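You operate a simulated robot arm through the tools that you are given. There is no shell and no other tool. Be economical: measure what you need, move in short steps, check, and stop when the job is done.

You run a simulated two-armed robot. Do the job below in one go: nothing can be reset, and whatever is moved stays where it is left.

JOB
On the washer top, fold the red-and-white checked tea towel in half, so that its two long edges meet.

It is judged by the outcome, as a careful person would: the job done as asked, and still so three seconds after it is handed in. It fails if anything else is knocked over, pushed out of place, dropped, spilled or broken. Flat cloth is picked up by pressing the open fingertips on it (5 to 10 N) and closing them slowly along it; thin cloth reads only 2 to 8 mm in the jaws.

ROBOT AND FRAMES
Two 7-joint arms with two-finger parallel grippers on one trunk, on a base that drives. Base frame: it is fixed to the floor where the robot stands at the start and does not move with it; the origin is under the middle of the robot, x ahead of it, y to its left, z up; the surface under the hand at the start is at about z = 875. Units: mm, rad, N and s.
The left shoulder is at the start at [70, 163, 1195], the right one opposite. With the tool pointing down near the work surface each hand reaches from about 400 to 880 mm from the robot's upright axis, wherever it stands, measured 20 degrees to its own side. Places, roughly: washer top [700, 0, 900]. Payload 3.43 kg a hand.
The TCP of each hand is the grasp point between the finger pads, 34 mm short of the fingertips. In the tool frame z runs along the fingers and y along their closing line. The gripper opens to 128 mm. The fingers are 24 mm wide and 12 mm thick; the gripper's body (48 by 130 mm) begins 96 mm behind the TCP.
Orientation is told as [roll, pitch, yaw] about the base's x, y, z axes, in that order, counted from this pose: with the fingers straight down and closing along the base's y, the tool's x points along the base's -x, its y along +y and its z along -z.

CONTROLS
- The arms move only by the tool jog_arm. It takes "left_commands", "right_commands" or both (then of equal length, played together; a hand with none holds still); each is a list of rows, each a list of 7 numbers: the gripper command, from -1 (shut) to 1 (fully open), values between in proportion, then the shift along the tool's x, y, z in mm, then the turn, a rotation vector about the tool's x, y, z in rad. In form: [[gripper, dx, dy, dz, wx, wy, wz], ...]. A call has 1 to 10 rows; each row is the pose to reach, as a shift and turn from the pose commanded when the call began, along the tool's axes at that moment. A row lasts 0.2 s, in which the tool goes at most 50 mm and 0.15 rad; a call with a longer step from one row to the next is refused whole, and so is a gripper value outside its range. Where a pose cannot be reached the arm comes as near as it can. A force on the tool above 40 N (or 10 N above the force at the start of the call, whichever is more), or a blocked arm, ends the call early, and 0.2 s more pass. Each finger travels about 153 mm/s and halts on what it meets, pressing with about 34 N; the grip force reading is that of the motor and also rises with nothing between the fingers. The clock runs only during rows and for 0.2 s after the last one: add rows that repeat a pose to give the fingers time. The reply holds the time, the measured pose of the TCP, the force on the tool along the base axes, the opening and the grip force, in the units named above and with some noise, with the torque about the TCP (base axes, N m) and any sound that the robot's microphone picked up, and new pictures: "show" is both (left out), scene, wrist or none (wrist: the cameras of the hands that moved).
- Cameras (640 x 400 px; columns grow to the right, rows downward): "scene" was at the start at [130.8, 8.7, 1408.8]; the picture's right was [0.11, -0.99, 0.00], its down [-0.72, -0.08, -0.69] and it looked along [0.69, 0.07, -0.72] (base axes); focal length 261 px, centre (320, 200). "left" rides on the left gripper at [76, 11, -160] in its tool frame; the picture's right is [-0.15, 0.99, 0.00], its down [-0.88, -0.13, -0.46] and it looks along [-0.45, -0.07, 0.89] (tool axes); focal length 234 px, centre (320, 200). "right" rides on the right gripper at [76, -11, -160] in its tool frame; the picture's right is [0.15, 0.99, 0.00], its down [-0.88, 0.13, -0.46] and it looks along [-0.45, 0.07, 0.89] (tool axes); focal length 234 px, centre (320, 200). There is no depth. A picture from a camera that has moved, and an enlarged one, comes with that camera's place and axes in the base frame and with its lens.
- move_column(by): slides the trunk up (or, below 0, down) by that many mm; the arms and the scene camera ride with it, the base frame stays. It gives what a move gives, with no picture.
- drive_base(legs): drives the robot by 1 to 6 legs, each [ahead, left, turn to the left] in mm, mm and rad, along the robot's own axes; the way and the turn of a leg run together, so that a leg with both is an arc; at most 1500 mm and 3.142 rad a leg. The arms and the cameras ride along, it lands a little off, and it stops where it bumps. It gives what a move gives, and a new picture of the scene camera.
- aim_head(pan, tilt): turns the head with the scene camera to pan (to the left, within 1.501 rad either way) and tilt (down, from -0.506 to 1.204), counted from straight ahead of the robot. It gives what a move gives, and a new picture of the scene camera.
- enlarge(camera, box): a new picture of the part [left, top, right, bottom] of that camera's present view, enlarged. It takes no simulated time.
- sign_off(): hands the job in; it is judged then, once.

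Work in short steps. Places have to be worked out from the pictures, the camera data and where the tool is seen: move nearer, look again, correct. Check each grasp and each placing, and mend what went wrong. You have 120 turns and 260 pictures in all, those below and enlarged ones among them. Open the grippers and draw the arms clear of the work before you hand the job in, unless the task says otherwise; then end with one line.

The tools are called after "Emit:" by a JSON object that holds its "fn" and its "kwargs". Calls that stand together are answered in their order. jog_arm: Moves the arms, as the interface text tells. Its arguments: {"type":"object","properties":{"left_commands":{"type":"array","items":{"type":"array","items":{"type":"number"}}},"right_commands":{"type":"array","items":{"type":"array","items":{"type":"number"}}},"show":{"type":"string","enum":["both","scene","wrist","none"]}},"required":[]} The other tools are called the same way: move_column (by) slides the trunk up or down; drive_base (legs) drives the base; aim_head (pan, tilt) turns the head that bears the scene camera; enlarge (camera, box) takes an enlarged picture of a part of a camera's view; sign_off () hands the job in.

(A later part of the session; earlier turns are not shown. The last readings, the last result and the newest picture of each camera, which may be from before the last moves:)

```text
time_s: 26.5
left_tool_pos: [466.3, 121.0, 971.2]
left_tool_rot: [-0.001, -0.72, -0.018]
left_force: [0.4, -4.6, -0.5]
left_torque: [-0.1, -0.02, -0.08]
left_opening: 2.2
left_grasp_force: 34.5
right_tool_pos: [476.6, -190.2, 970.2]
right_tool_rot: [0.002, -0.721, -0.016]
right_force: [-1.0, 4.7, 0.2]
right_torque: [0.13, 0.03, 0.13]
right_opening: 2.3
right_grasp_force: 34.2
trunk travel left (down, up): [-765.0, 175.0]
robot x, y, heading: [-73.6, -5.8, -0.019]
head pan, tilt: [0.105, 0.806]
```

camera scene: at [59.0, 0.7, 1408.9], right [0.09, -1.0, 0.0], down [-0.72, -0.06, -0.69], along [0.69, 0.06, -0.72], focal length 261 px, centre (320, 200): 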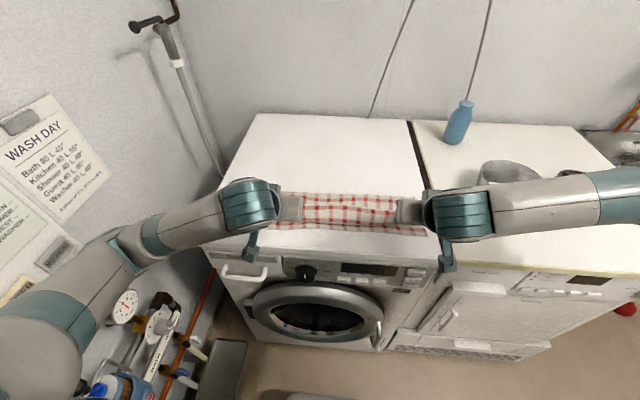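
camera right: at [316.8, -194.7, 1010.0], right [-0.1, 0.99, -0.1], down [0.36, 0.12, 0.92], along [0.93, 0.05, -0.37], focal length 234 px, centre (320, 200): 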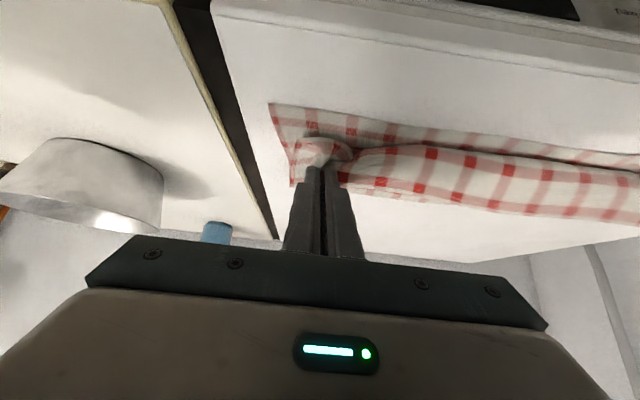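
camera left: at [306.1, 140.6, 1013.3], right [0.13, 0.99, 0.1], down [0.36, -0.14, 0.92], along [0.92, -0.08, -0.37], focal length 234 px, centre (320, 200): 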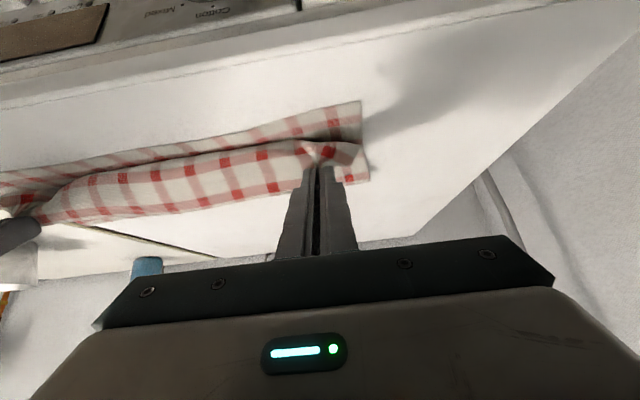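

That works with no reach warnings. One more round.

Emit:
{"fn": "jog_arm", "kwargs": {"left_commands": [[-1, 16, 0, 18, 0, 0, 0], [-1, 33, 0, 37, 0, 0, 0], [-1, 33, 0, 37, 0, 0, 0]], "right_commands": [[-1, 16, 0, 18, 0, 0, 0], [-1, 33, 0, 37, 0, 0, 0], [-1, 33, 0, 37, 0, 0, 0]], "show": "none"}}

Emit:
{"fn": "move_column", "kwargs": {"by": 50}}

Emit:
{"fn": "jog_arm", "kwargs": {"left_commands": [[-1, 16, 0, 18, 0, 0, 0], [-1, 33, 0, 37, 0, 0, 0], [-1, 33, 0, 37, 0, 0, 0]], "right_commands": [[-1, 16, 0, 18, 0, 0, 0], [-1, 33, 0, 37, 0, 0, 0], [-1, 33, 0, 37, 0, 0, 0]]}}

```text
time_s: 27.3
left_tool_pos: [467.6, 122.5, 922.4]
left_tool_rot: [-0.001, -0.721, -0.018]
left_force: [0.8, -5.4, -0.3]
left_torque: [-0.15, 0.01, -0.11]
left_opening: 2.1
left_grasp_force: 34.3
right_tool_pos: [477.4, -188.8, 921.1]
right_tool_rot: [0.002, -0.723, -0.015]
right_force: [0.0, 5.2, 1.1]
right_torque: [0.17, -0.01, 0.15]
right_opening: 2.5
right_grasp_force: 34.1
trunk travel left (down, up): [-765.0, 175.0]
robot x, y, heading: [-72.7, -4.8, -0.017]
head pan, tilt: [0.105, 0.806]
```

```text
time_s: 28.2
left_tool_pos: [467.9, 122.2, 972.2]
left_tool_rot: [0.001, -0.718, -0.017]
left_force: [0.8, -6.0, -0.5]
left_torque: [-0.15, -0.03, -0.15]
left_opening: 2.4
left_grasp_force: 34.1
right_tool_pos: [477.7, -189.6, 970.5]
right_tool_rot: [0.001, -0.723, -0.016]
right_force: [-0.5, 6.8, -1.0]
right_torque: [0.15, 0.01, 0.16]
right_opening: 2.3
right_grasp_force: 34.0
trunk travel left (down, up): [-815.0, 125.0]
robot x, y, heading: [-74.8, -2.4, -0.02]
head pan, tilt: [0.105, 0.806]
```

```text
time_s: 29.0
left_tool_pos: [466.1, 122.4, 922.4]
left_tool_rot: [0.0, -0.72, -0.02]
left_force: [-0.4, -7.3, -0.5]
left_torque: [-0.14, 0.01, -0.13]
left_opening: 2.2
left_grasp_force: 33.9
right_tool_pos: [478.9, -190.2, 920.5]
right_tool_rot: [0.004, -0.72, -0.016]
right_force: [-0.3, 7.1, 0.4]
right_torque: [0.25, -0.04, 0.21]
right_opening: 2.3
right_grasp_force: 34.3
trunk travel left (down, up): [-815.0, 125.0]
robot x, y, heading: [-71.9, -5.9, -0.024]
head pan, tilt: [0.105, 0.806]
camera scene: at [58.2, -0.3, 1548.9], right [0.09, -1.0, 0.0], down [-0.72, -0.06, -0.69], along [0.69, 0.06, -0.72], focal length 261 px, centre (320, 200)
camera right: at [316.3, -201.5, 990.7], right [-0.1, 0.99, -0.09], down [0.36, 0.12, 0.92], along [0.93, 0.05, -0.37], focal length 234 px, centre (320, 200)
camera left: at [304.8, 136.6, 993.6], right [0.13, 0.99, 0.1], down [0.36, -0.14, 0.92], along [0.92, -0.08, -0.37], focal length 234 px, centre (320, 200)
```

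scene: 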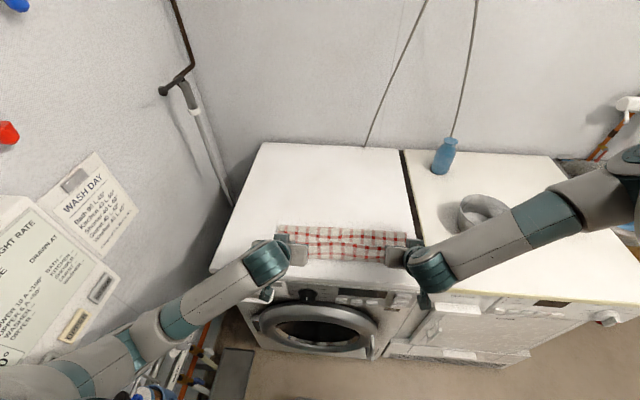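
right: 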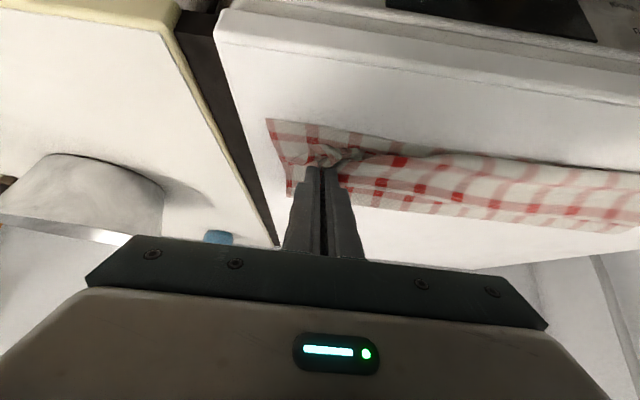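
left: 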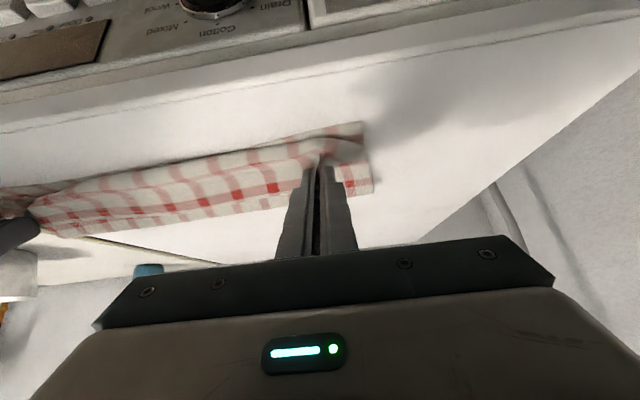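

The tips are now about 22 mm above the surface and 25 mm short of the near edge. I go to the edge with more tilt.

Emit:
{"fn": "jog_arm", "kwargs": {"left_commands": [[-1, 8, 0, -4, 0, -0.07, 0], [-1, 17, 0, -7, 0, -0.14, 0], [-1, 25, 0, -10, 0, -0.21, 0], [-1, 34, 0, -13, 0, -0.28, 0], [-1, 34, 0, -13, 0, -0.28, 0]], "right_commands": [[-1, 8, 0, -4, 0, -0.07, 0], [-1, 17, 0, -7, 0, -0.14, 0], [-1, 25, 0, -11, 0, -0.21, 0], [-1, 34, 0, -14, 0, -0.28, 0], [-1, 34, 0, -14, 0, -0.28, 0]]}}

```text
time_s: 30.2
left_tool_pos: [432.5, 122.0, 910.5]
left_tool_rot: [0.003, -1.0, -0.02]
left_force: [0.3, -0.3, -0.6]
left_torque: [0.04, -0.02, 0.01]
left_opening: 2.5
left_grasp_force: 33.9
right_tool_pos: [449.8, -123.5, 951.4]
right_tool_rot: [-0.037, -0.98, -0.022]
right_force: [0.1, 0.3, 0.6]
right_torque: [0.06, 0.01, 0.05]
right_opening: 2.1
right_grasp_force: 33.9
right hand out of reach, approached as far as the arm can: row 1, 2, 3, 4, 5
trunk travel left (down, up): [-815.0, 125.0]
robot x, y, heading: [-67.6, -5.3, -0.018]
head pan, tilt: [0.105, 0.806]
camera scene: at [59.4, -1.6, 1548.8], right [0.09, -1.0, 0.0], down [-0.72, -0.06, -0.69], along [0.69, 0.06, -0.72], focal length 261 px, centre (320, 200)
camera right: at [275.4, -126.0, 978.2], right [-0.03, 0.99, -0.14], down [0.12, 0.14, 0.98], along [0.99, 0.01, -0.12], focal length 234 px, centre (320, 200)
camera left: at [258.4, 136.8, 933.6], right [0.1, 0.99, 0.13], down [0.09, -0.13, 0.99], along [0.99, -0.08, -0.1], focal length 234 px, centre (320, 200)
```

scene: 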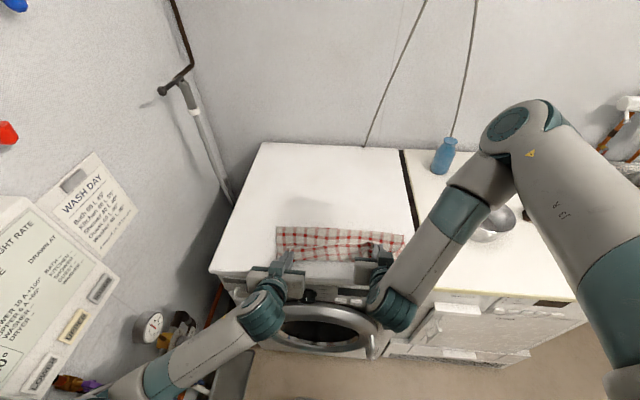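
right: 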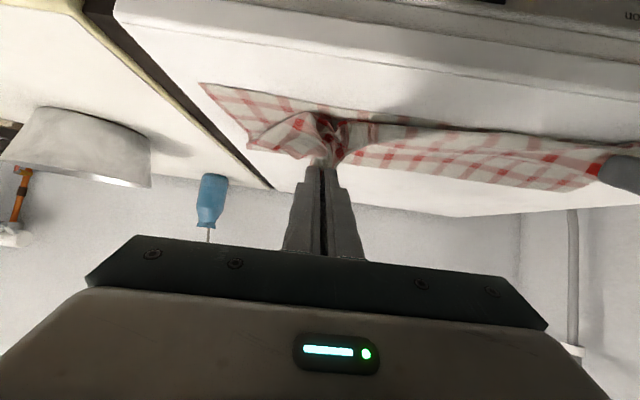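
left: 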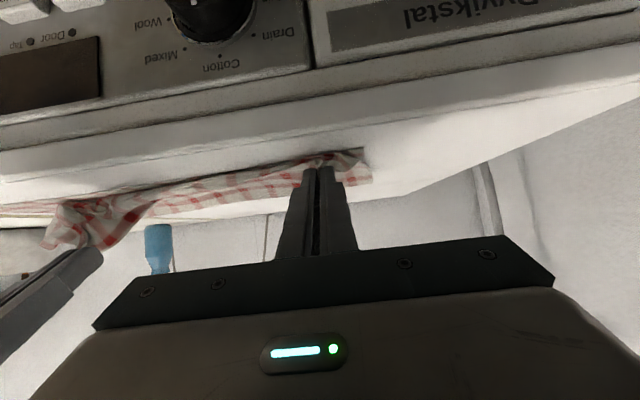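

The left hand reached its target. The right hit its limit again and was drawn inward, so I bring it back out to the edge with less tilt, about 0.6.

Emit:
{"fn": "jog_arm", "kwargs": {"right_commands": [[-1, 0, -13, 0, 0, 0.08, 0], [-1, 0, -27, 0, 0, 0.16, 0], [-1, 3, -40, 2, 0, 0.24, 0], [-1, 8, -53, 6, 0, 0.31, 0], [-1, 14, -66, 10, 0, 0.38, 0], [-1, 14, -66, 10, 0, 0.38, 0]]}}

```text
time_s: 31.6
left_tool_pos: [432.1, 124.4, 910.9]
left_tool_rot: [-0.002, -1.0, -0.016]
left_force: [0.1, -5.9, 0.7]
left_torque: [-0.13, 0.01, -0.17]
left_opening: 2.4
left_grasp_force: 34.1
right_tool_pos: [449.8, -186.6, 936.9]
right_tool_rot: [0.0, -0.619, -0.015]
right_force: [0.3, 6.2, -0.6]
right_torque: [0.19, 0.01, 0.13]
right_opening: 2.2
right_grasp_force: 34.0
right hand out of reach, approached as far as the arm can: row 1
trunk travel left (down, up): [-815.0, 125.0]
robot x, y, heading: [-75.7, -1.8, -0.019]
head pan, tilt: [0.105, 0.806]
camera scene: at [58.9, 2.1, 1548.8], right [0.09, -1.0, 0.0], down [-0.72, -0.06, -0.69], along [0.69, 0.06, -0.72], focal length 261 px, centre (320, 200)
camera right: at [296.1, -199.2, 1023.6], right [-0.11, 0.99, -0.08], down [0.45, 0.12, 0.88], along [0.89, 0.06, -0.46], focal length 234 px, centre (320, 200)
```

scene: 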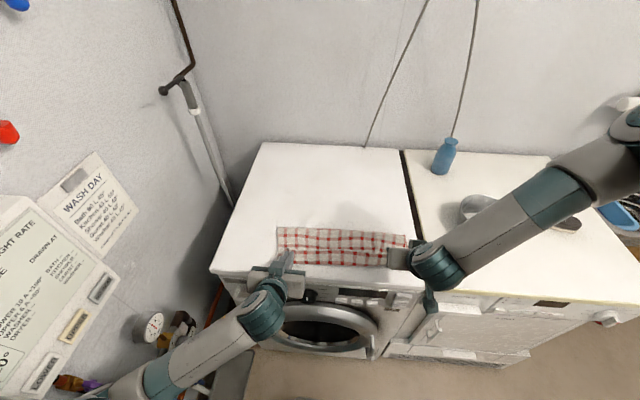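
right: 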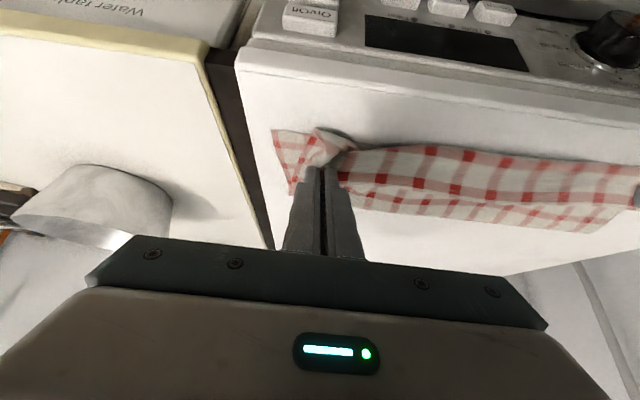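

Both tips are now over the near edge at x≈459 and 468. I lower the right a further 16 mm and the left 3 mm, until the cloth nearly touches.

Emit:
{"fn": "jog_arm", "kwargs": {"left_commands": [[-1, 1, 0, 1, 0, 0, 0], [-1, 2.5, 0, 1.6, 0, 0, 0], [-1, 2.5, 0, 1.6, 0, 0, 0]], "right_commands": [[-1, 6, -1, 5, 0, 0, 0], [-1, 12, -3, 11, 0, 0, 0], [-1, 12, -3, 11, 0, 0, 0]]}}

```text
time_s: 32.4
left_tool_pos: [433.3, 122.8, 906.3]
left_tool_rot: [-0.003, -1.002, -0.018]
left_force: [-0.1, -8.8, 2.0]
left_torque: [-0.14, -0.03, -0.29]
left_opening: 2.3
left_grasp_force: 34.1
right_tool_pos: [447.3, -191.7, 920.0]
right_tool_rot: [0.002, -0.621, -0.016]
right_force: [-1.2, 8.9, 1.3]
right_torque: [0.27, 0.01, 0.24]
right_opening: 2.1
right_grasp_force: 34.2
trunk travel left (down, up): [-815.0, 125.0]
robot x, y, heading: [-74.7, -7.4, -0.019]
head pan, tilt: [0.105, 0.806]
camera scene: at [59.2, 0.8, 1548.8], right [0.09, -1.0, 0.0], down [-0.72, -0.06, -0.69], along [0.69, 0.06, -0.72], focal length 261 px, centre (320, 200)
camera right: at [293.0, -202.6, 1006.3], right [-0.1, 0.99, -0.08], down [0.45, 0.12, 0.88], along [0.89, 0.05, -0.46], focal length 234 px, centre (320, 200)
camera left: at [258.4, 137.7, 930.5], right [0.1, 0.99, 0.12], down [0.09, -0.13, 0.99], along [0.99, -0.09, -0.1], focal length 234 px, centre (320, 200)
```

scene: 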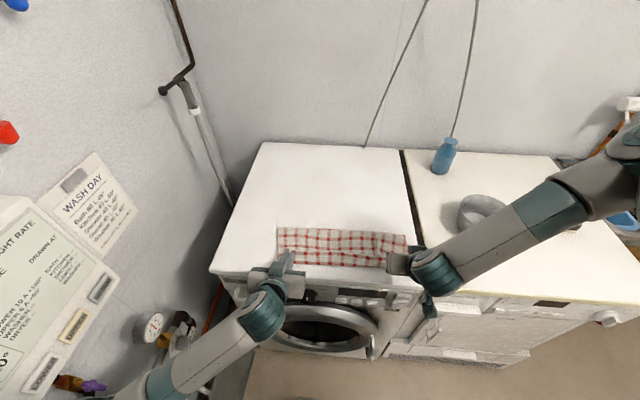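
right: 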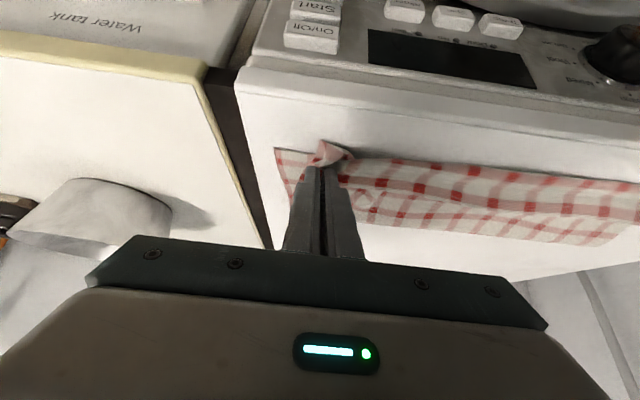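
left: 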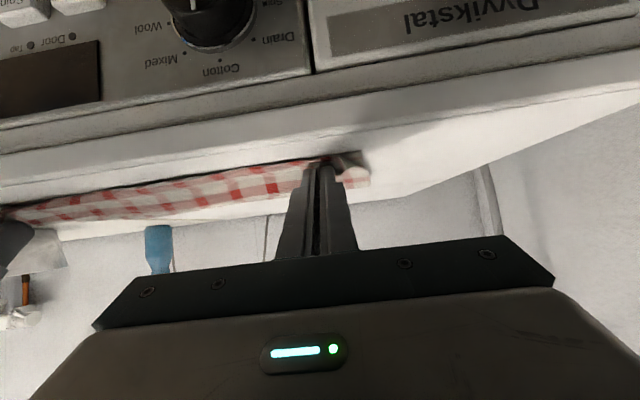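

The edge lies at the near edge on both sides. I open both jaws partway and let the cloth settle.

Emit:
{"fn": "jog_arm", "kwargs": {"left_commands": [[-0.9, 0, 0, 0, 0, 0, 0], [-0.75, 0, 0, 0, 0, 0, 0], [-0.6, 0, 0, 0, 0, 0, 0], [-0.6, 0, 0, 0, 0, 0, 0]], "right_commands": [[-0.9, 0, 0, 0, 0, 0, 0], [-0.75, 0, 0, 0, 0, 0, 0], [-0.6, 0, 0, 0, 0, 0, 0], [-0.6, 0, 0, 0, 0, 0, 0]], "show": "wrist"}}

```text
time_s: 33.4
left_tool_pos: [433.0, 123.3, 907.1]
left_tool_rot: [0.001, -1.001, -0.019]
left_force: [-1.5, -0.4, 0.1]
left_torque: [0.01, -0.03, 0.0]
left_opening: 25.2
left_grasp_force: 0.0
right_tool_pos: [447.6, -192.7, 921.2]
right_tool_rot: [0.001, -0.619, -0.016]
right_force: [0.3, -1.0, 0.4]
right_torque: [-0.02, 0.0, 0.0]
right_opening: 25.7
right_grasp_force: 0.0
trunk travel left (down, up): [-815.0, 125.0]
robot x, y, heading: [-74.5, -5.8, -0.017]
head pan, tilt: [0.105, 0.806]
camera right: at [293.0, -202.7, 1006.6], right [-0.1, 0.99, -0.08], down [0.45, 0.12, 0.88], along [0.89, 0.05, -0.46], focal length 234 px, centre (320, 200)
camera left: at [258.4, 138.1, 930.6], right [0.1, 0.99, 0.12], down [0.09, -0.13, 0.99], along [0.99, -0.08, -0.1], focal length 234 px, centre (320, 200)
```

right: 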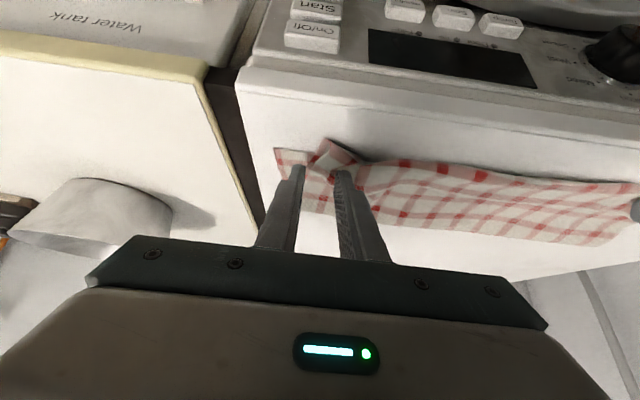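
left: 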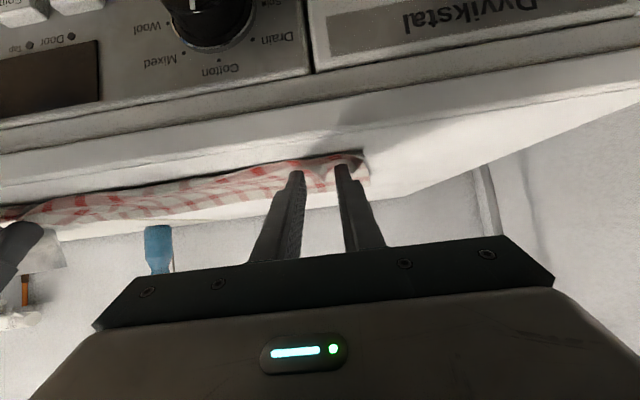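

Both corners are released. I lift the hands straight up, untilting as they rise, and look.

Emit:
{"fn": "jog_arm", "kwargs": {"left_commands": [[-0.6, -15, 0, -10, 0, 0, 0], [-0.6, -40, 0, -27, 0, 0.1, 0], [-0.6, -75, 0, -48, 0, 0.2, 0], [-0.6, -110, 0, -70, 0, 0.3, 0], [-0.6, -130, 0, -85, 0, 0.4, 0], [-0.6, -130, 0, -85, 0, 0.4, 0]], "right_commands": [[-0.6, -10, 0, -15, 0, 0, 0], [-0.6, -25, 0, -40, 0, 0, 0], [-0.6, -45, 0, -65, 0, 0.05, 0], [-0.6, -65, 0, -95, 0, 0.1, 0], [-0.6, -85, 0, -120, 0, 0.1, 0], [-0.6, -85, 0, -120, 0, 0.1, 0]]}}

```text
time_s: 34.8
left_tool_pos: [436.1, 214.2, 1014.1]
left_tool_rot: [0.28, -0.568, -0.124]
left_force: [0.7, 0.5, -0.5]
left_torque: [-0.01, -0.01, -0.02]
left_opening: 25.6
left_grasp_force: 0.0
left hand out of reach, approached as far as the arm can: row 4, 5, 6
right_tool_pos: [446.6, -190.3, 1068.6]
right_tool_rot: [-0.002, -0.52, -0.012]
right_force: [0.1, 0.8, -0.3]
right_torque: [-0.03, -0.01, 0.03]
right_opening: 25.3
right_grasp_force: 0.1
trunk travel left (down, up): [-815.0, 125.0]
robot x, y, heading: [-69.0, -4.0, -0.02]
head pan, tilt: [0.105, 0.806]
stopped in row 6 (left hand): the arm was blocked; the commanded pose is now the measured one
camera scene: at [59.7, 3.8, 1548.7], right [0.09, -1.0, 0.0], down [-0.72, -0.06, -0.69], along [0.69, 0.06, -0.72], focal length 261 px, centre (320, 200)
camera right: at [302.0, -200.5, 1169.8], right [-0.11, 0.99, -0.07], down [0.54, 0.12, 0.83], along [0.83, 0.05, -0.55], focal length 234 px, centre (320, 200)
camera left: at [285.8, 200.4, 1105.8], right [0.09, 0.95, 0.31], down [0.49, -0.31, 0.81], along [0.87, 0.07, -0.49], focal length 234 px, centre (320, 200)
```

scene: 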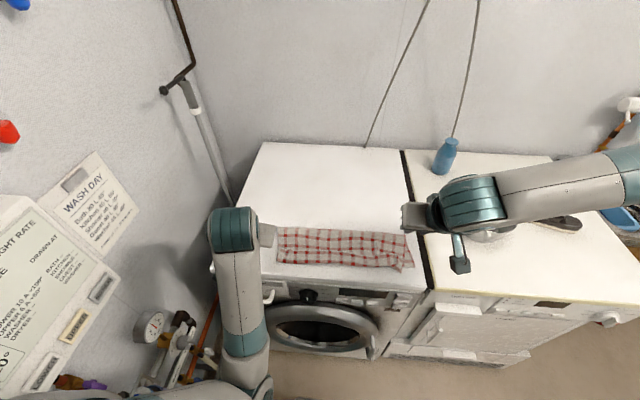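
right: 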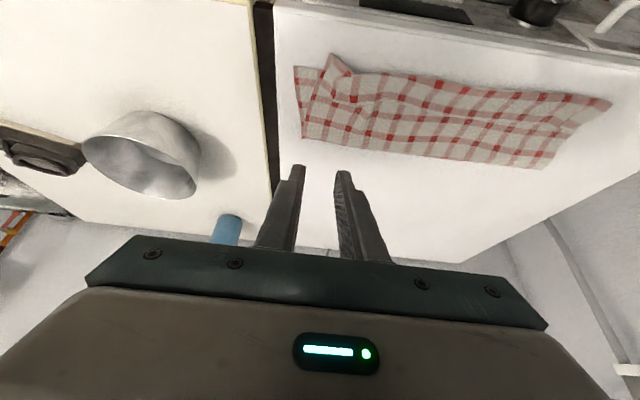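
left: 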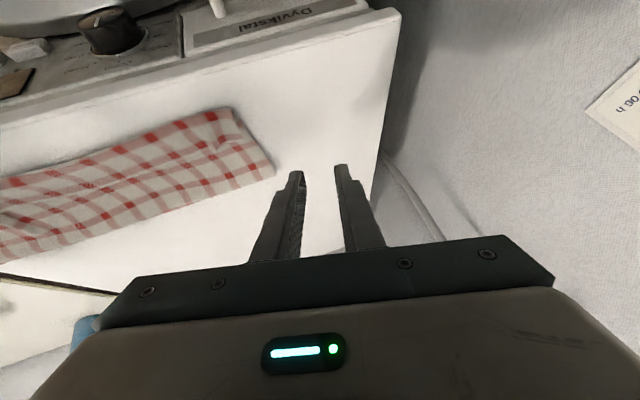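

The fold looks good, with a wrinkle at the right corner. The left arm stopped against something, so before moving it I look closer at the cloth and at the left arm.

Emit:
{"fn": "enlarge", "kwargs": {"camera": "scene", "box": [240, 200, 440, 300]}}

Emit:
{"fn": "enlarge", "kwargs": {"camera": "right", "box": [270, 30, 630, 200]}}

Emit:
{"fn": "enlarge", "kwargs": {"camera": "scene", "box": [40, 200, 340, 400]}}

```text
3.20 times, centred on (340, 250) of scene
camera zoom: at [59.7, 3.8, 1548.7], right [0.09, -1.0, 0.0], down [-0.72, -0.06, -0.69], along [0.69, 0.06, -0.72], focal length 836 px, centre (256, 40)
```

zoom: 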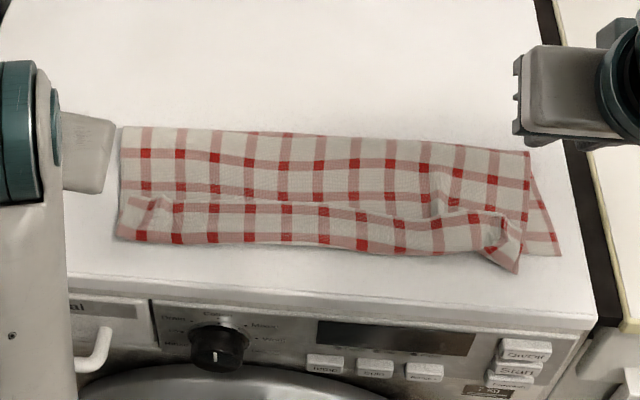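

```text
1.78 times, centred on (450, 115) of right
camera zoom: at [302.0, -200.5, 1169.8], right [-0.11, 0.99, -0.07], down [0.54, 0.12, 0.83], along [0.83, 0.05, -0.55], focal length 416 px, centre (89, 351)
```

zoom: 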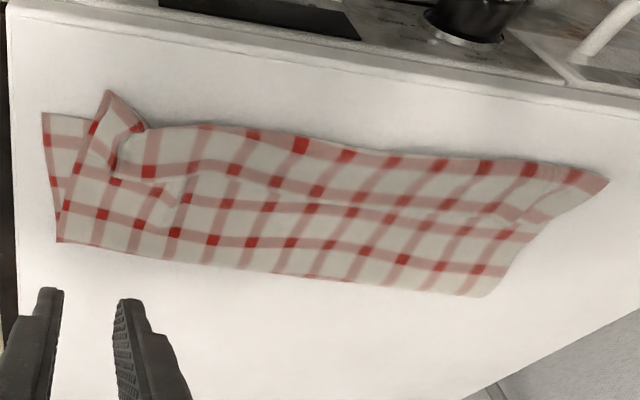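

```text
2.00 times, centred on (190, 300) of scene
camera zoom: at [59.7, 3.8, 1548.7], right [0.09, -1.0, 0.0], down [-0.72, -0.06, -0.69], along [0.69, 0.06, -0.72], focal length 522 px, centre (580, 0)
```

zoom: 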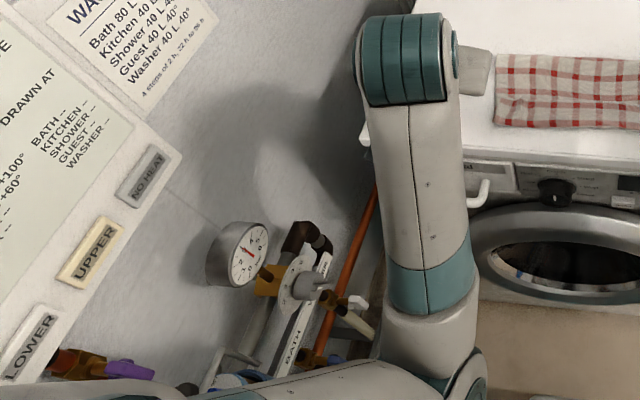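

The fold is in place, with the top edge meeting the near edge to within about 1 cm. The exception is the right corner of the top layer, which is gathered at about (433, −196) when it should be at (456, −238). I bring the right hand vertical above that corner tip, which overhangs bare metal, to pull it straight.

Emit:
{"fn": "jog_arm", "kwargs": {"right_commands": [[-0.6, 15, -2, 22, 0, 0.13, 0], [-0.6, 30, -4, 45, 0, 0.26, 0], [-0.6, 45, -5, 67, 0, 0.39, 0], [-0.6, 59, -7, 90, 0, 0.52, 0], [-0.6, 59, -7, 90, 0, 0.52, 0]]}}

```text
time_s: 36.0
left_tool_pos: [434.6, 212.0, 1014.2]
left_tool_rot: [0.282, -0.571, -0.125]
left_force: [-0.3, -0.4, 0.3]
left_torque: [0.02, 0.0, 0.04]
left_opening: 25.7
left_grasp_force: 0.1
right_tool_pos: [441.0, -200.3, 959.7]
right_tool_rot: [0.001, 0.0, -0.014]
right_force: [0.4, 0.0, 0.3]
right_torque: [-0.02, -0.02, -0.01]
right_opening: 25.6
right_grasp_force: 0.0
trunk travel left (down, up): [-815.0, 125.0]
robot x, y, heading: [-70.6, -3.1, -0.02]
head pan, tilt: [0.105, 0.806]
camera scene: at [57.9, 0.9, 1548.9], right [0.09, -1.0, 0.0], down [-0.72, -0.06, -0.69], along [0.69, 0.06, -0.72], focal length 261 px, centre (320, 200)
camera right: at [364.5, -211.1, 1120.0], right [-0.13, 0.99, 0.0], down [0.88, 0.12, 0.46], along [0.45, 0.06, -0.89], focal length 234 px, centre (320, 200)
```

scene: 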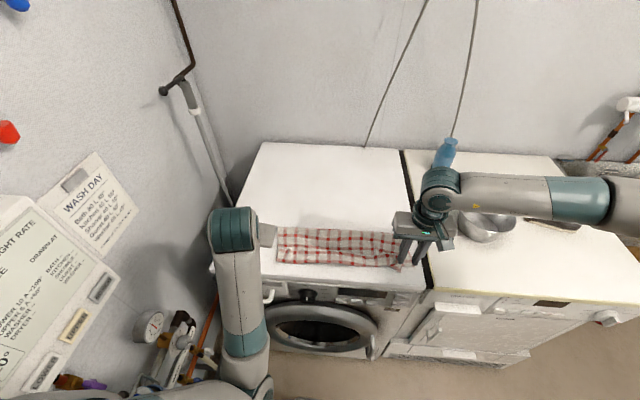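
right: 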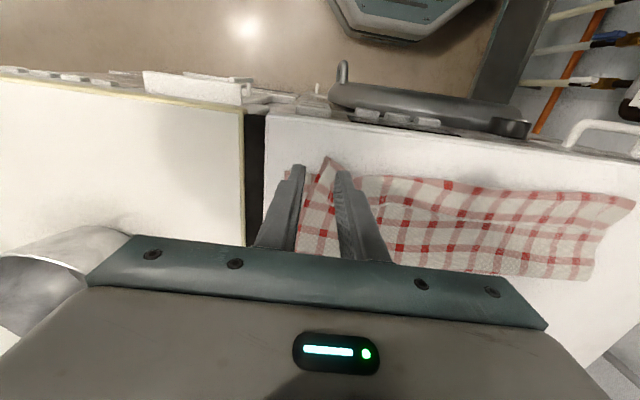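

The tip corner lies between the fingers at about (435, −194). I lower until the fingertips touch, checking force.

Emit:
{"fn": "jog_arm", "kwargs": {"right_commands": [[-0.6, 4, 3, 20, 0, 0, 0], [-0.6, 4, 3, 40, 0, 0, 0], [-0.6, 4, 3, 45, 0, 0, 0], [-0.6, 4, 3, 47, 0, 0, 0], [-0.6, 4, 3, 48, 0, 0, 0], [-0.6, 4, 3, 48, 0, 0, 0]], "show": "wrist"}}

```text
time_s: 37.4
left_tool_pos: [435.7, 211.9, 1013.7]
left_tool_rot: [0.281, -0.571, -0.125]
left_force: [0.3, 0.2, -0.6]
left_torque: [0.03, 0.02, 0.01]
left_opening: 25.7
left_grasp_force: 0.1
right_tool_pos: [435.3, -195.8, 913.7]
right_tool_rot: [0.001, 0.0, -0.013]
right_force: [-0.1, -0.4, 1.0]
right_torque: [-0.01, 0.01, -0.02]
right_opening: 25.5
right_grasp_force: 0.0
trunk travel left (down, up): [-815.0, 125.0]
robot x, y, heading: [-71.6, -2.1, -0.018]
head pan, tilt: [0.105, 0.806]
camera right: at [359.6, -207.2, 1072.4], right [-0.13, 0.99, 0.0], down [0.88, 0.12, 0.46], along [0.45, 0.06, -0.89], focal length 234 px, centre (320, 200)
```

right: 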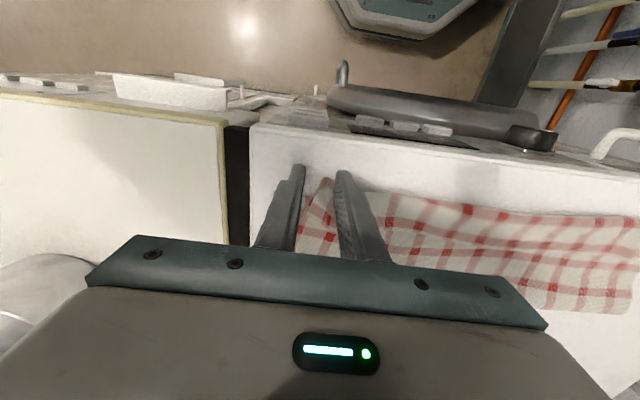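

The position is good, clear of the bottom layer. I press about 2 mm more and close slowly.

Emit:
{"fn": "jog_arm", "kwargs": {"right_commands": [[-0.6, 0, 0, 1, 0, 0, 0], [-0.6, 0, 0, 2, 0, 0, 0], [-0.68, 0, 0, 2, 0, 0, 0], [-0.76, 0, 0, 2, 0, 0, 0], [-0.84, 0, 0, 2.2, 0, 0, 0], [-0.92, 0, 0, 2.2, 0, 0, 0], [-1, 0, 0, 2.2, 0, 0, 0], [-1, 0, 0, 2.2, 0, 0, 0]], "show": "wrist"}}

```text
time_s: 39.2
left_tool_pos: [434.6, 212.5, 1015.4]
left_tool_rot: [0.281, -0.57, -0.127]
left_force: [-0.4, -1.3, -0.9]
left_torque: [-0.02, 0.03, 0.02]
left_opening: 25.5
left_grasp_force: 0.1
right_tool_pos: [435.8, -194.7, 910.8]
right_tool_rot: [0.002, -0.003, -0.015]
right_force: [1.5, 0.1, 9.0]
right_torque: [0.0, -0.16, 0.01]
right_opening: 1.5
right_grasp_force: 34.0
trunk travel left (down, up): [-815.0, 125.0]
robot x, y, heading: [-71.4, -5.6, -0.017]
head pan, tilt: [0.105, 0.806]
camera right: at [359.8, -206.9, 1070.9], right [-0.13, 0.99, 0.0], down [0.88, 0.12, 0.46], along [0.45, 0.06, -0.89], focal length 234 px, centre (320, 200)
```

right: 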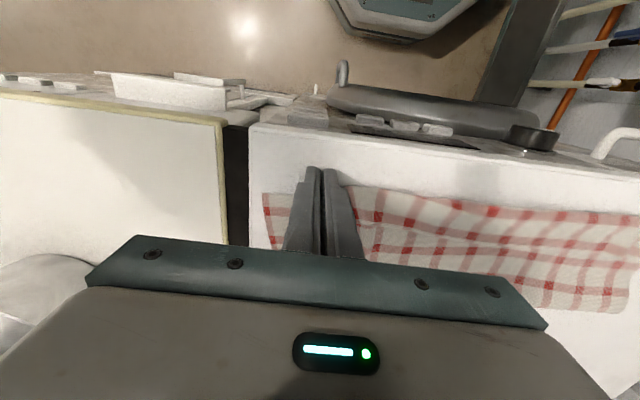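

It reads 1.5 mm, so the corner is caught. I lift it a little and carry it outward toward (450, −236).

Emit:
{"fn": "jog_arm", "kwargs": {"right_commands": [[-1, -3, -4, -14, 0, 0, 0], [-1, -6, -12, -25, 0, 0, 0], [-1, -9, -20, -25, 0, 0, 0], [-1, -12, -28, -22, 0, 0, 0], [-1, -14, -36, -16, 0, 0, 0], [-1, -15, -40, -12, 0, 0, 0], [-1, -15, -40, -12, 0, 0, 0]]}}

```text
time_s: 40.8
left_tool_pos: [435.4, 212.7, 1014.2]
left_tool_rot: [0.28, -0.57, -0.126]
left_force: [-0.6, -0.1, 0.9]
left_torque: [0.0, 0.01, 0.05]
left_opening: 25.6
left_grasp_force: 0.1
right_tool_pos: [450.5, -236.9, 922.6]
right_tool_rot: [-0.001, -0.001, -0.014]
right_force: [-0.1, 0.3, -0.2]
right_torque: [0.01, 0.0, -0.01]
right_opening: 2.0
right_grasp_force: 34.4
trunk travel left (down, up): [-815.0, 125.0]
robot x, y, heading: [-71.4, -5.1, -0.017]
head pan, tilt: [0.105, 0.806]
camera scene: at [58.6, 0.8, 1548.9], right [0.09, -1.0, 0.0], down [-0.72, -0.06, -0.69], along [0.69, 0.06, -0.72], focal length 261 px, centre (320, 200)
camera right: at [374.6, -248.6, 1082.2], right [-0.13, 0.99, 0.0], down [0.88, 0.12, 0.46], along [0.45, 0.06, -0.89], focal length 234 px, centre (320, 200)
```

scene: 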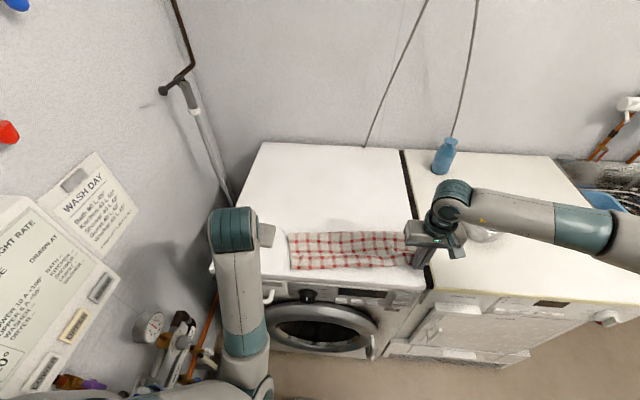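
right: 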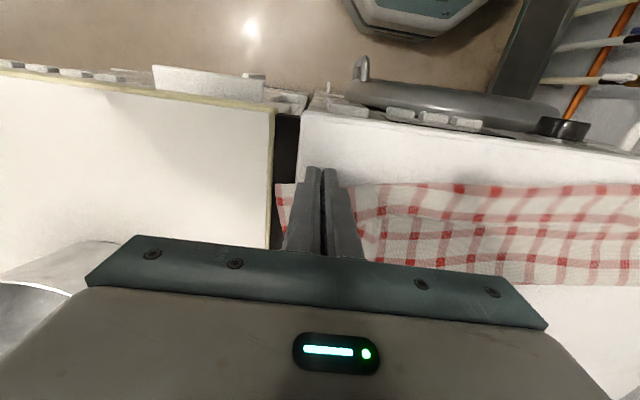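

The whole towel shifted to the right with the grip, so the jaw probably has both layers. I look closer.

Emit:
{"fn": "enlarge", "kwargs": {"camera": "right", "box": [250, 150, 450, 290]}}

Emit:
{"fn": "enlarge", "kwargs": {"camera": "scene", "box": [260, 210, 460, 310]}}

```text
2.86 times, centred on (350, 220) of right
camera zoom: at [374.6, -248.6, 1082.2], right [-0.13, 0.99, 0.0], down [0.88, 0.12, 0.46], along [0.45, 0.06, -0.89], focal length 669 px, centre (234, 143)
```

zoom: 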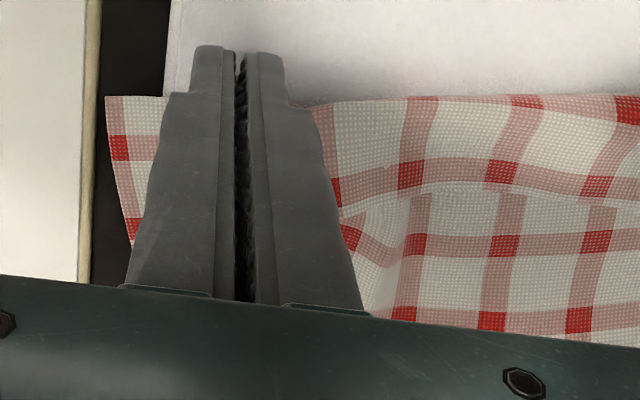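

```text
3.20 times, centred on (360, 260) of scene
camera zoom: at [58.6, 0.8, 1548.9], right [0.09, -1.0, 0.0], down [-0.72, -0.06, -0.69], along [0.69, 0.06, -0.72], focal length 836 px, centre (192, 8)
```

zoom: 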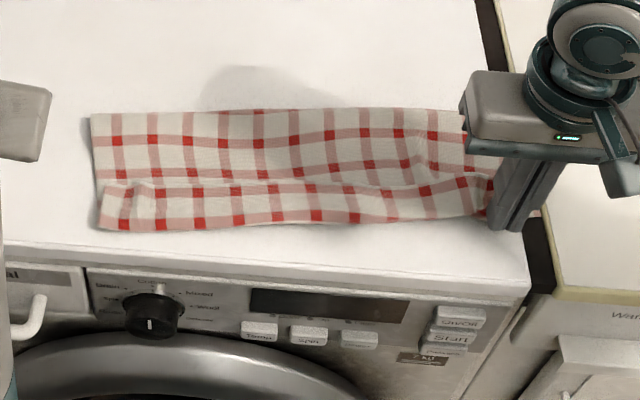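

The edges still line up, but the bottom layer came along. I lift 40 mm to see whether the bottom layer is in the jaw.

Emit:
{"fn": "jog_arm", "kwargs": {"right_commands": [[-1, 0, 8, -15, 0, 0, 0], [-1, 0, 16, -30, 0, 0, 0], [-1, 0, 24, -45, 0, 0, 0], [-1, 0, 24, -45, 0, 0, 0]]}}

Emit:
{"fn": "enlarge", "kwargs": {"camera": "scene", "box": [260, 210, 460, 310]}}

```text
time_s: 41.8
left_tool_pos: [435.7, 211.9, 1015.4]
left_tool_rot: [0.28, -0.571, -0.128]
left_force: [0.2, -0.8, 0.1]
left_torque: [0.0, -0.01, 0.02]
left_opening: 25.7
left_grasp_force: 0.1
right_tool_pos: [450.1, -211.9, 967.9]
right_tool_rot: [0.0, -0.002, -0.013]
right_force: [0.6, -0.4, -0.1]
right_torque: [-0.04, -0.01, -0.03]
right_opening: 1.8
right_grasp_force: 33.9
trunk travel left (down, up): [-815.0, 125.0]
robot x, y, heading: [-68.8, -7.2, -0.018]
head pan, tilt: [0.105, 0.806]
camera scene: at [58.7, 0.5, 1548.8], right [0.09, -1.0, 0.0], down [-0.72, -0.06, -0.69], along [0.69, 0.06, -0.72], focal length 261 px, centre (320, 200)
camera right: at [374.8, -224.3, 1128.2], right [-0.13, 0.99, 0.0], down [0.88, 0.12, 0.46], along [0.45, 0.06, -0.89], focal length 234 px, centre (320, 200)
```

scene: 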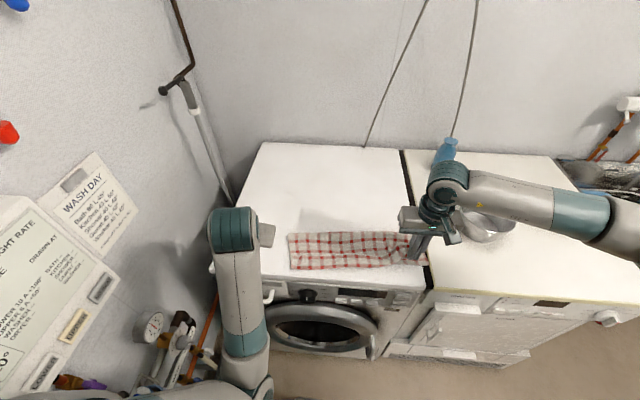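
right: 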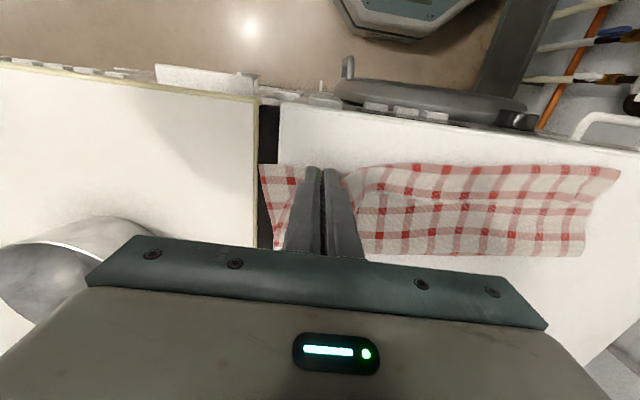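

```text
3.20 times, centred on (360, 260) of scene
camera zoom: at [58.7, 0.5, 1548.8], right [0.09, -1.0, 0.0], down [-0.72, -0.06, -0.69], along [0.69, 0.06, -0.72], focal length 836 px, centre (192, 8)
```

zoom: 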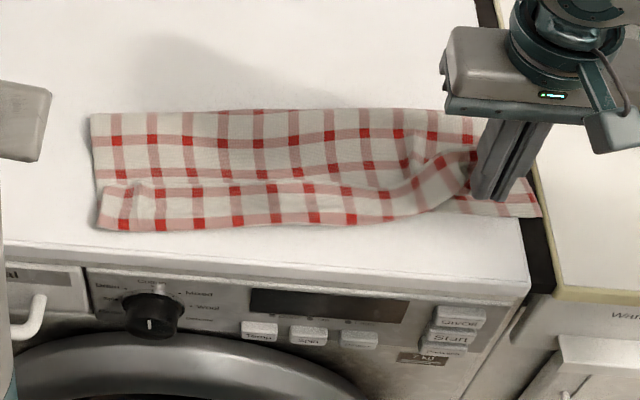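

Only the top corner is gripped, so friction dragged the whole towel along. I'll pin the towel with the left hand, then pull the right corner out. First I bring the left hand inward and square it up.

Emit:
{"fn": "jog_arm", "kwargs": {"left_commands": [[-0.4, -16, -18, -4, 0.047, 0.116, -0.008], [-0.2, -33, -36, -8, 0.094, 0.233, -0.016], [0, -49, -54, -12, 0.142, 0.349, -0.025], [0.1, -66, -72, -16, 0.189, 0.466, -0.033], [0.25, -82, -90, -20, 0.236, 0.582, -0.041], [0.25, -82, -90, -20, 0.236, 0.582, -0.041]]}}

```text
time_s: 42.3
left_tool_pos: [446.5, 290.7, 1007.3]
left_tool_rot: [0.45, -0.419, -0.118]
left_force: [1.0, 0.0, 0.2]
left_torque: [-0.06, 0.03, -0.01]
left_opening: 50.9
left_grasp_force: 0.0
left hand out of reach, approached as far as the arm can: row 1, 2
right_tool_pos: [452.0, -210.0, 967.7]
right_tool_rot: [0.0, -0.001, -0.015]
right_force: [-0.2, 0.4, 0.4]
right_torque: [0.0, -0.02, -0.01]
right_opening: 2.0
right_grasp_force: 34.2
trunk travel left (down, up): [-815.0, 125.0]
robot x, y, heading: [-75.0, -7.0, -0.015]
head pan, tilt: [0.105, 0.806]
stopped in row 2 (left hand): the arm was blocked; the commanded pose is now the measured one
camera scene: at [61.4, 2.2, 1548.5], right [0.09, -1.0, 0.0], down [-0.72, -0.06, -0.69], along [0.69, 0.06, -0.72], focal length 261 px, centre (320, 200)
camera left: at [311.9, 248.4, 1114.2], right [0.07, 0.89, 0.45], down [0.62, -0.39, 0.68], along [0.78, 0.23, -0.58], focal length 234 px, centre (320, 200)
```

scene: 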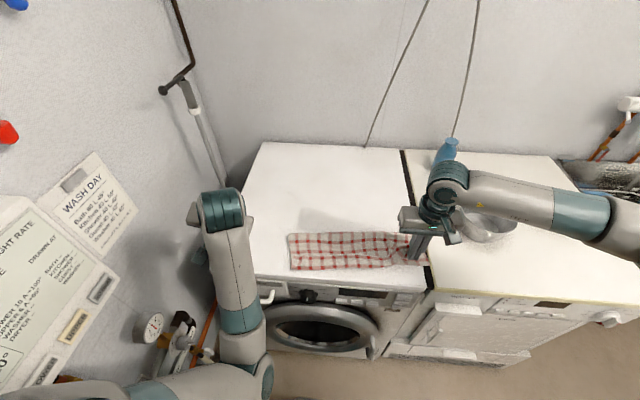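
left: 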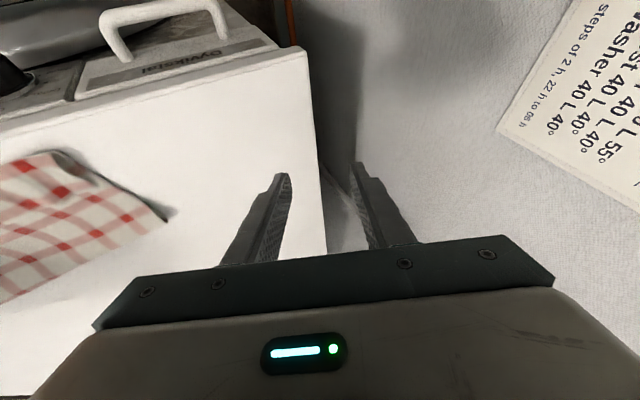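

The left arm is in an awkward configuration near its limits and slid outward toward the wall. I try a small move without rotation, forward and inward, to free it.

Emit:
{"fn": "jog_arm", "kwargs": {"left_commands": [[-0.2, -17, -8, -2, 0, 0, 0], [-0.2, -34, -16, -4, 0, 0, 0], [-0.2, -50, -24, -5, 0, 0, 0], [-0.2, -67, -33, -7, 0, 0, 0], [-0.2, -67, -33, -7, 0, 0, 0]]}}

```text
time_s: 43.7
left_tool_pos: [504.8, 275.7, 1032.2]
left_tool_rot: [0.505, -0.417, -0.122]
left_force: [0.5, 0.0, -0.2]
left_torque: [-0.01, 0.0, 0.01]
left_opening: 51.3
left_grasp_force: 0.0
right_tool_pos: [450.4, -212.6, 968.1]
right_tool_rot: [0.003, -0.001, -0.014]
right_force: [0.0, 0.4, -0.1]
right_torque: [0.0, -0.01, -0.02]
right_opening: 1.9
right_grasp_force: 33.9
trunk travel left (down, up): [-815.0, 125.0]
robot x, y, heading: [-72.6, -5.0, -0.019]
head pan, tilt: [0.105, 0.806]
stopped in row 5 (left hand): the arm was blocked; the commanded pose is now the measured one
camera scene: at [58.6, 0.6, 1548.9], right [0.09, -1.0, 0.0], down [-0.72, -0.06, -0.69], along [0.69, 0.06, -0.72], focal length 261 px, centre (320, 200)
camera left: at [370.3, 224.4, 1134.6], right [0.05, 0.87, 0.5], down [0.62, -0.41, 0.66], along [0.78, 0.28, -0.56], focal length 234 px, centre (320, 200)
```

scene: 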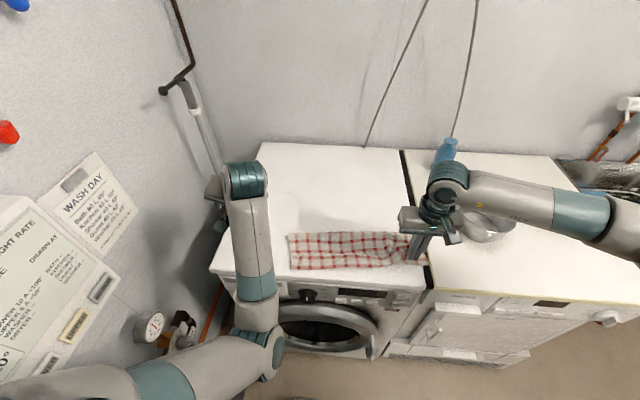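
left: 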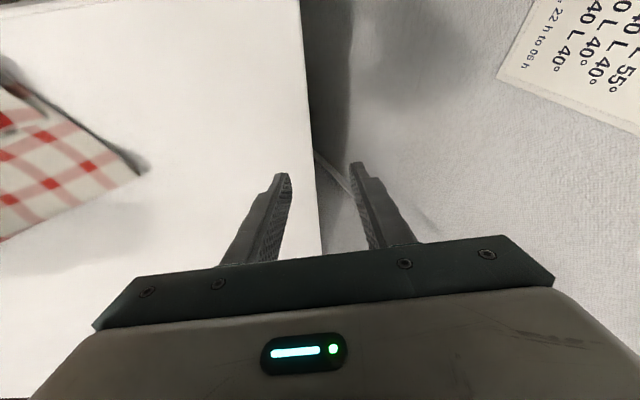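

It moved forward. I continue forward and up, easing the roll out.

Emit:
{"fn": "jog_arm", "kwargs": {"left_commands": [[-0.2, -20, 0, -10, 0.04, 0.04, 0], [-0.2, -40, 0, -20, 0.08, 0.08, 0], [-0.2, -60, 0, -29, 0.12, 0.12, 0], [-0.2, -80, 0, -39, 0.16, 0.16, 0], [-0.2, -99, 0, -48, 0.2, 0.2, 0], [-0.2, -99, 0, -48, 0.2, 0.2, 0]]}}

```text
time_s: 45.3
left_tool_pos: [592.3, 289.6, 1098.8]
left_tool_rot: [0.324, -0.235, -0.012]
left_force: [0.2, 0.7, 0.1]
left_torque: [0.0, 0.0, 0.03]
left_opening: 51.3
left_grasp_force: 0.0
left hand out of reach, approached as far as the arm can: row 4, 5, 6
right_tool_pos: [450.8, -212.2, 968.1]
right_tool_rot: [0.001, 0.001, -0.015]
right_force: [0.4, -0.3, -0.5]
right_torque: [-0.02, 0.03, -0.04]
right_opening: 2.1
right_grasp_force: 34.4
trunk travel left (down, up): [-815.0, 125.0]
robot x, y, heading: [-72.9, -4.7, -0.019]
head pan, tilt: [0.105, 0.806]
stopped in row 6 (left hand): the arm was blocked; the commanded pose is now the measured one
camera scene: at [59.0, 0.9, 1548.8], right [0.09, -1.0, 0.0], down [-0.72, -0.06, -0.69], along [0.69, 0.06, -0.72], focal length 261 px, centre (320, 200)
camera left: at [482.9, 250.4, 1233.8], right [0.08, 0.94, 0.34], down [0.76, -0.28, 0.58], along [0.64, 0.21, -0.74], focal length 234 px, centre (320, 200)
```

scene: 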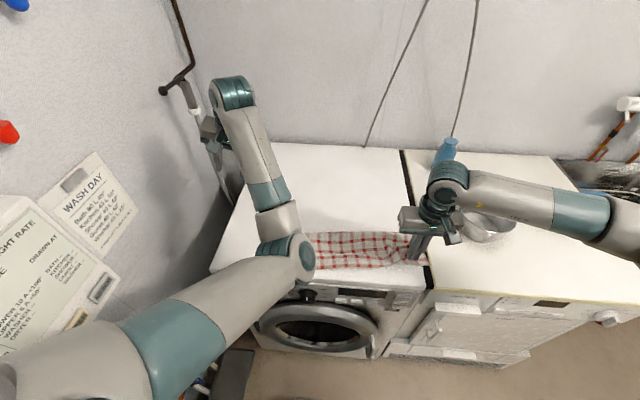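
left: 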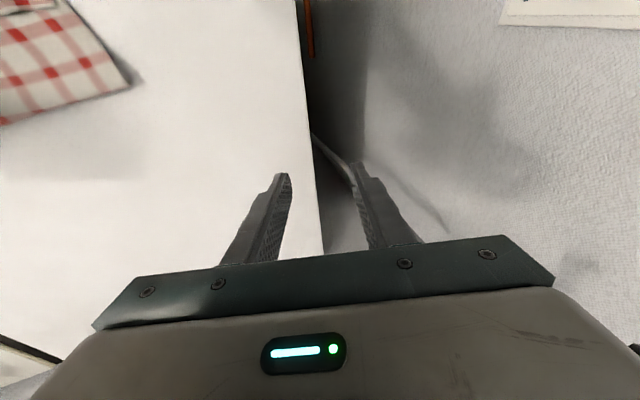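

The left hand is higher now with the elbow swung inward. I bring the hand inward and up while squaring it.

Emit:
{"fn": "jog_arm", "kwargs": {"left_commands": [[-0.2, -7, -15, -17, 0.06, 0.05, 0], [-0.2, -13, -31, -33, 0.13, 0.09, 0], [-0.2, -20, -47, -50, 0.19, 0.14, 0], [-0.2, -27, -62, -66, 0.26, 0.19, 0], [-0.2, -33, -78, -83, 0.32, 0.23, 0], [-0.2, -33, -78, -83, 0.32, 0.23, 0]]}}

```text
time_s: 46.7
left_tool_pos: [673.4, 220.1, 1149.7]
left_tool_rot: [-0.006, -0.006, 0.021]
left_force: [0.5, 0.6, -0.4]
left_torque: [-0.04, -0.04, 0.01]
left_opening: 51.3
left_grasp_force: 0.0
left hand out of reach, approached as far as the arm can: row 1, 2, 3, 4, 5, 6
right_tool_pos: [450.0, -212.2, 967.7]
right_tool_rot: [0.0, 0.0, -0.014]
right_force: [0.0, 0.3, -0.4]
right_torque: [-0.04, 0.01, 0.0]
right_opening: 1.8
right_grasp_force: 33.9
trunk travel left (down, up): [-815.0, 125.0]
robot x, y, heading: [-73.1, -2.7, -0.017]
head pan, tilt: [0.105, 0.806]
camera scene: at [58.7, 0.7, 1548.8], right [0.09, -1.0, 0.0], down [-0.72, -0.06, -0.69], along [0.69, 0.06, -0.72], focal length 261 px, centre (320, 200)
camera left: at [598.5, 229.0, 1309.6], right [0.13, 0.99, 0.0], down [0.88, -0.11, 0.46], along [0.46, -0.06, -0.89], focal length 234 px, centre (320, 200)
```

scene: 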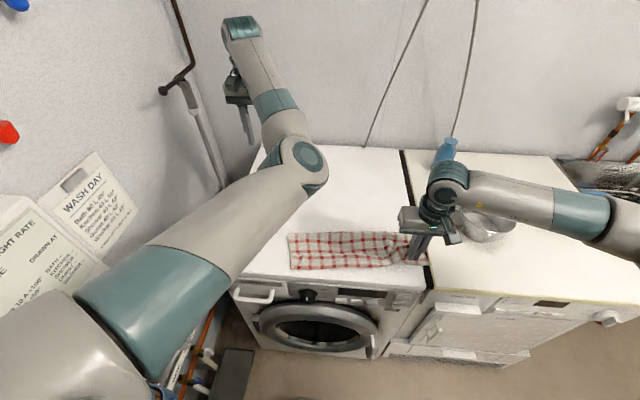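
left: 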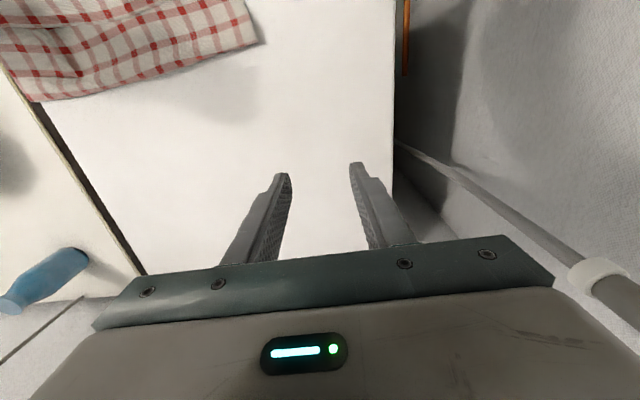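

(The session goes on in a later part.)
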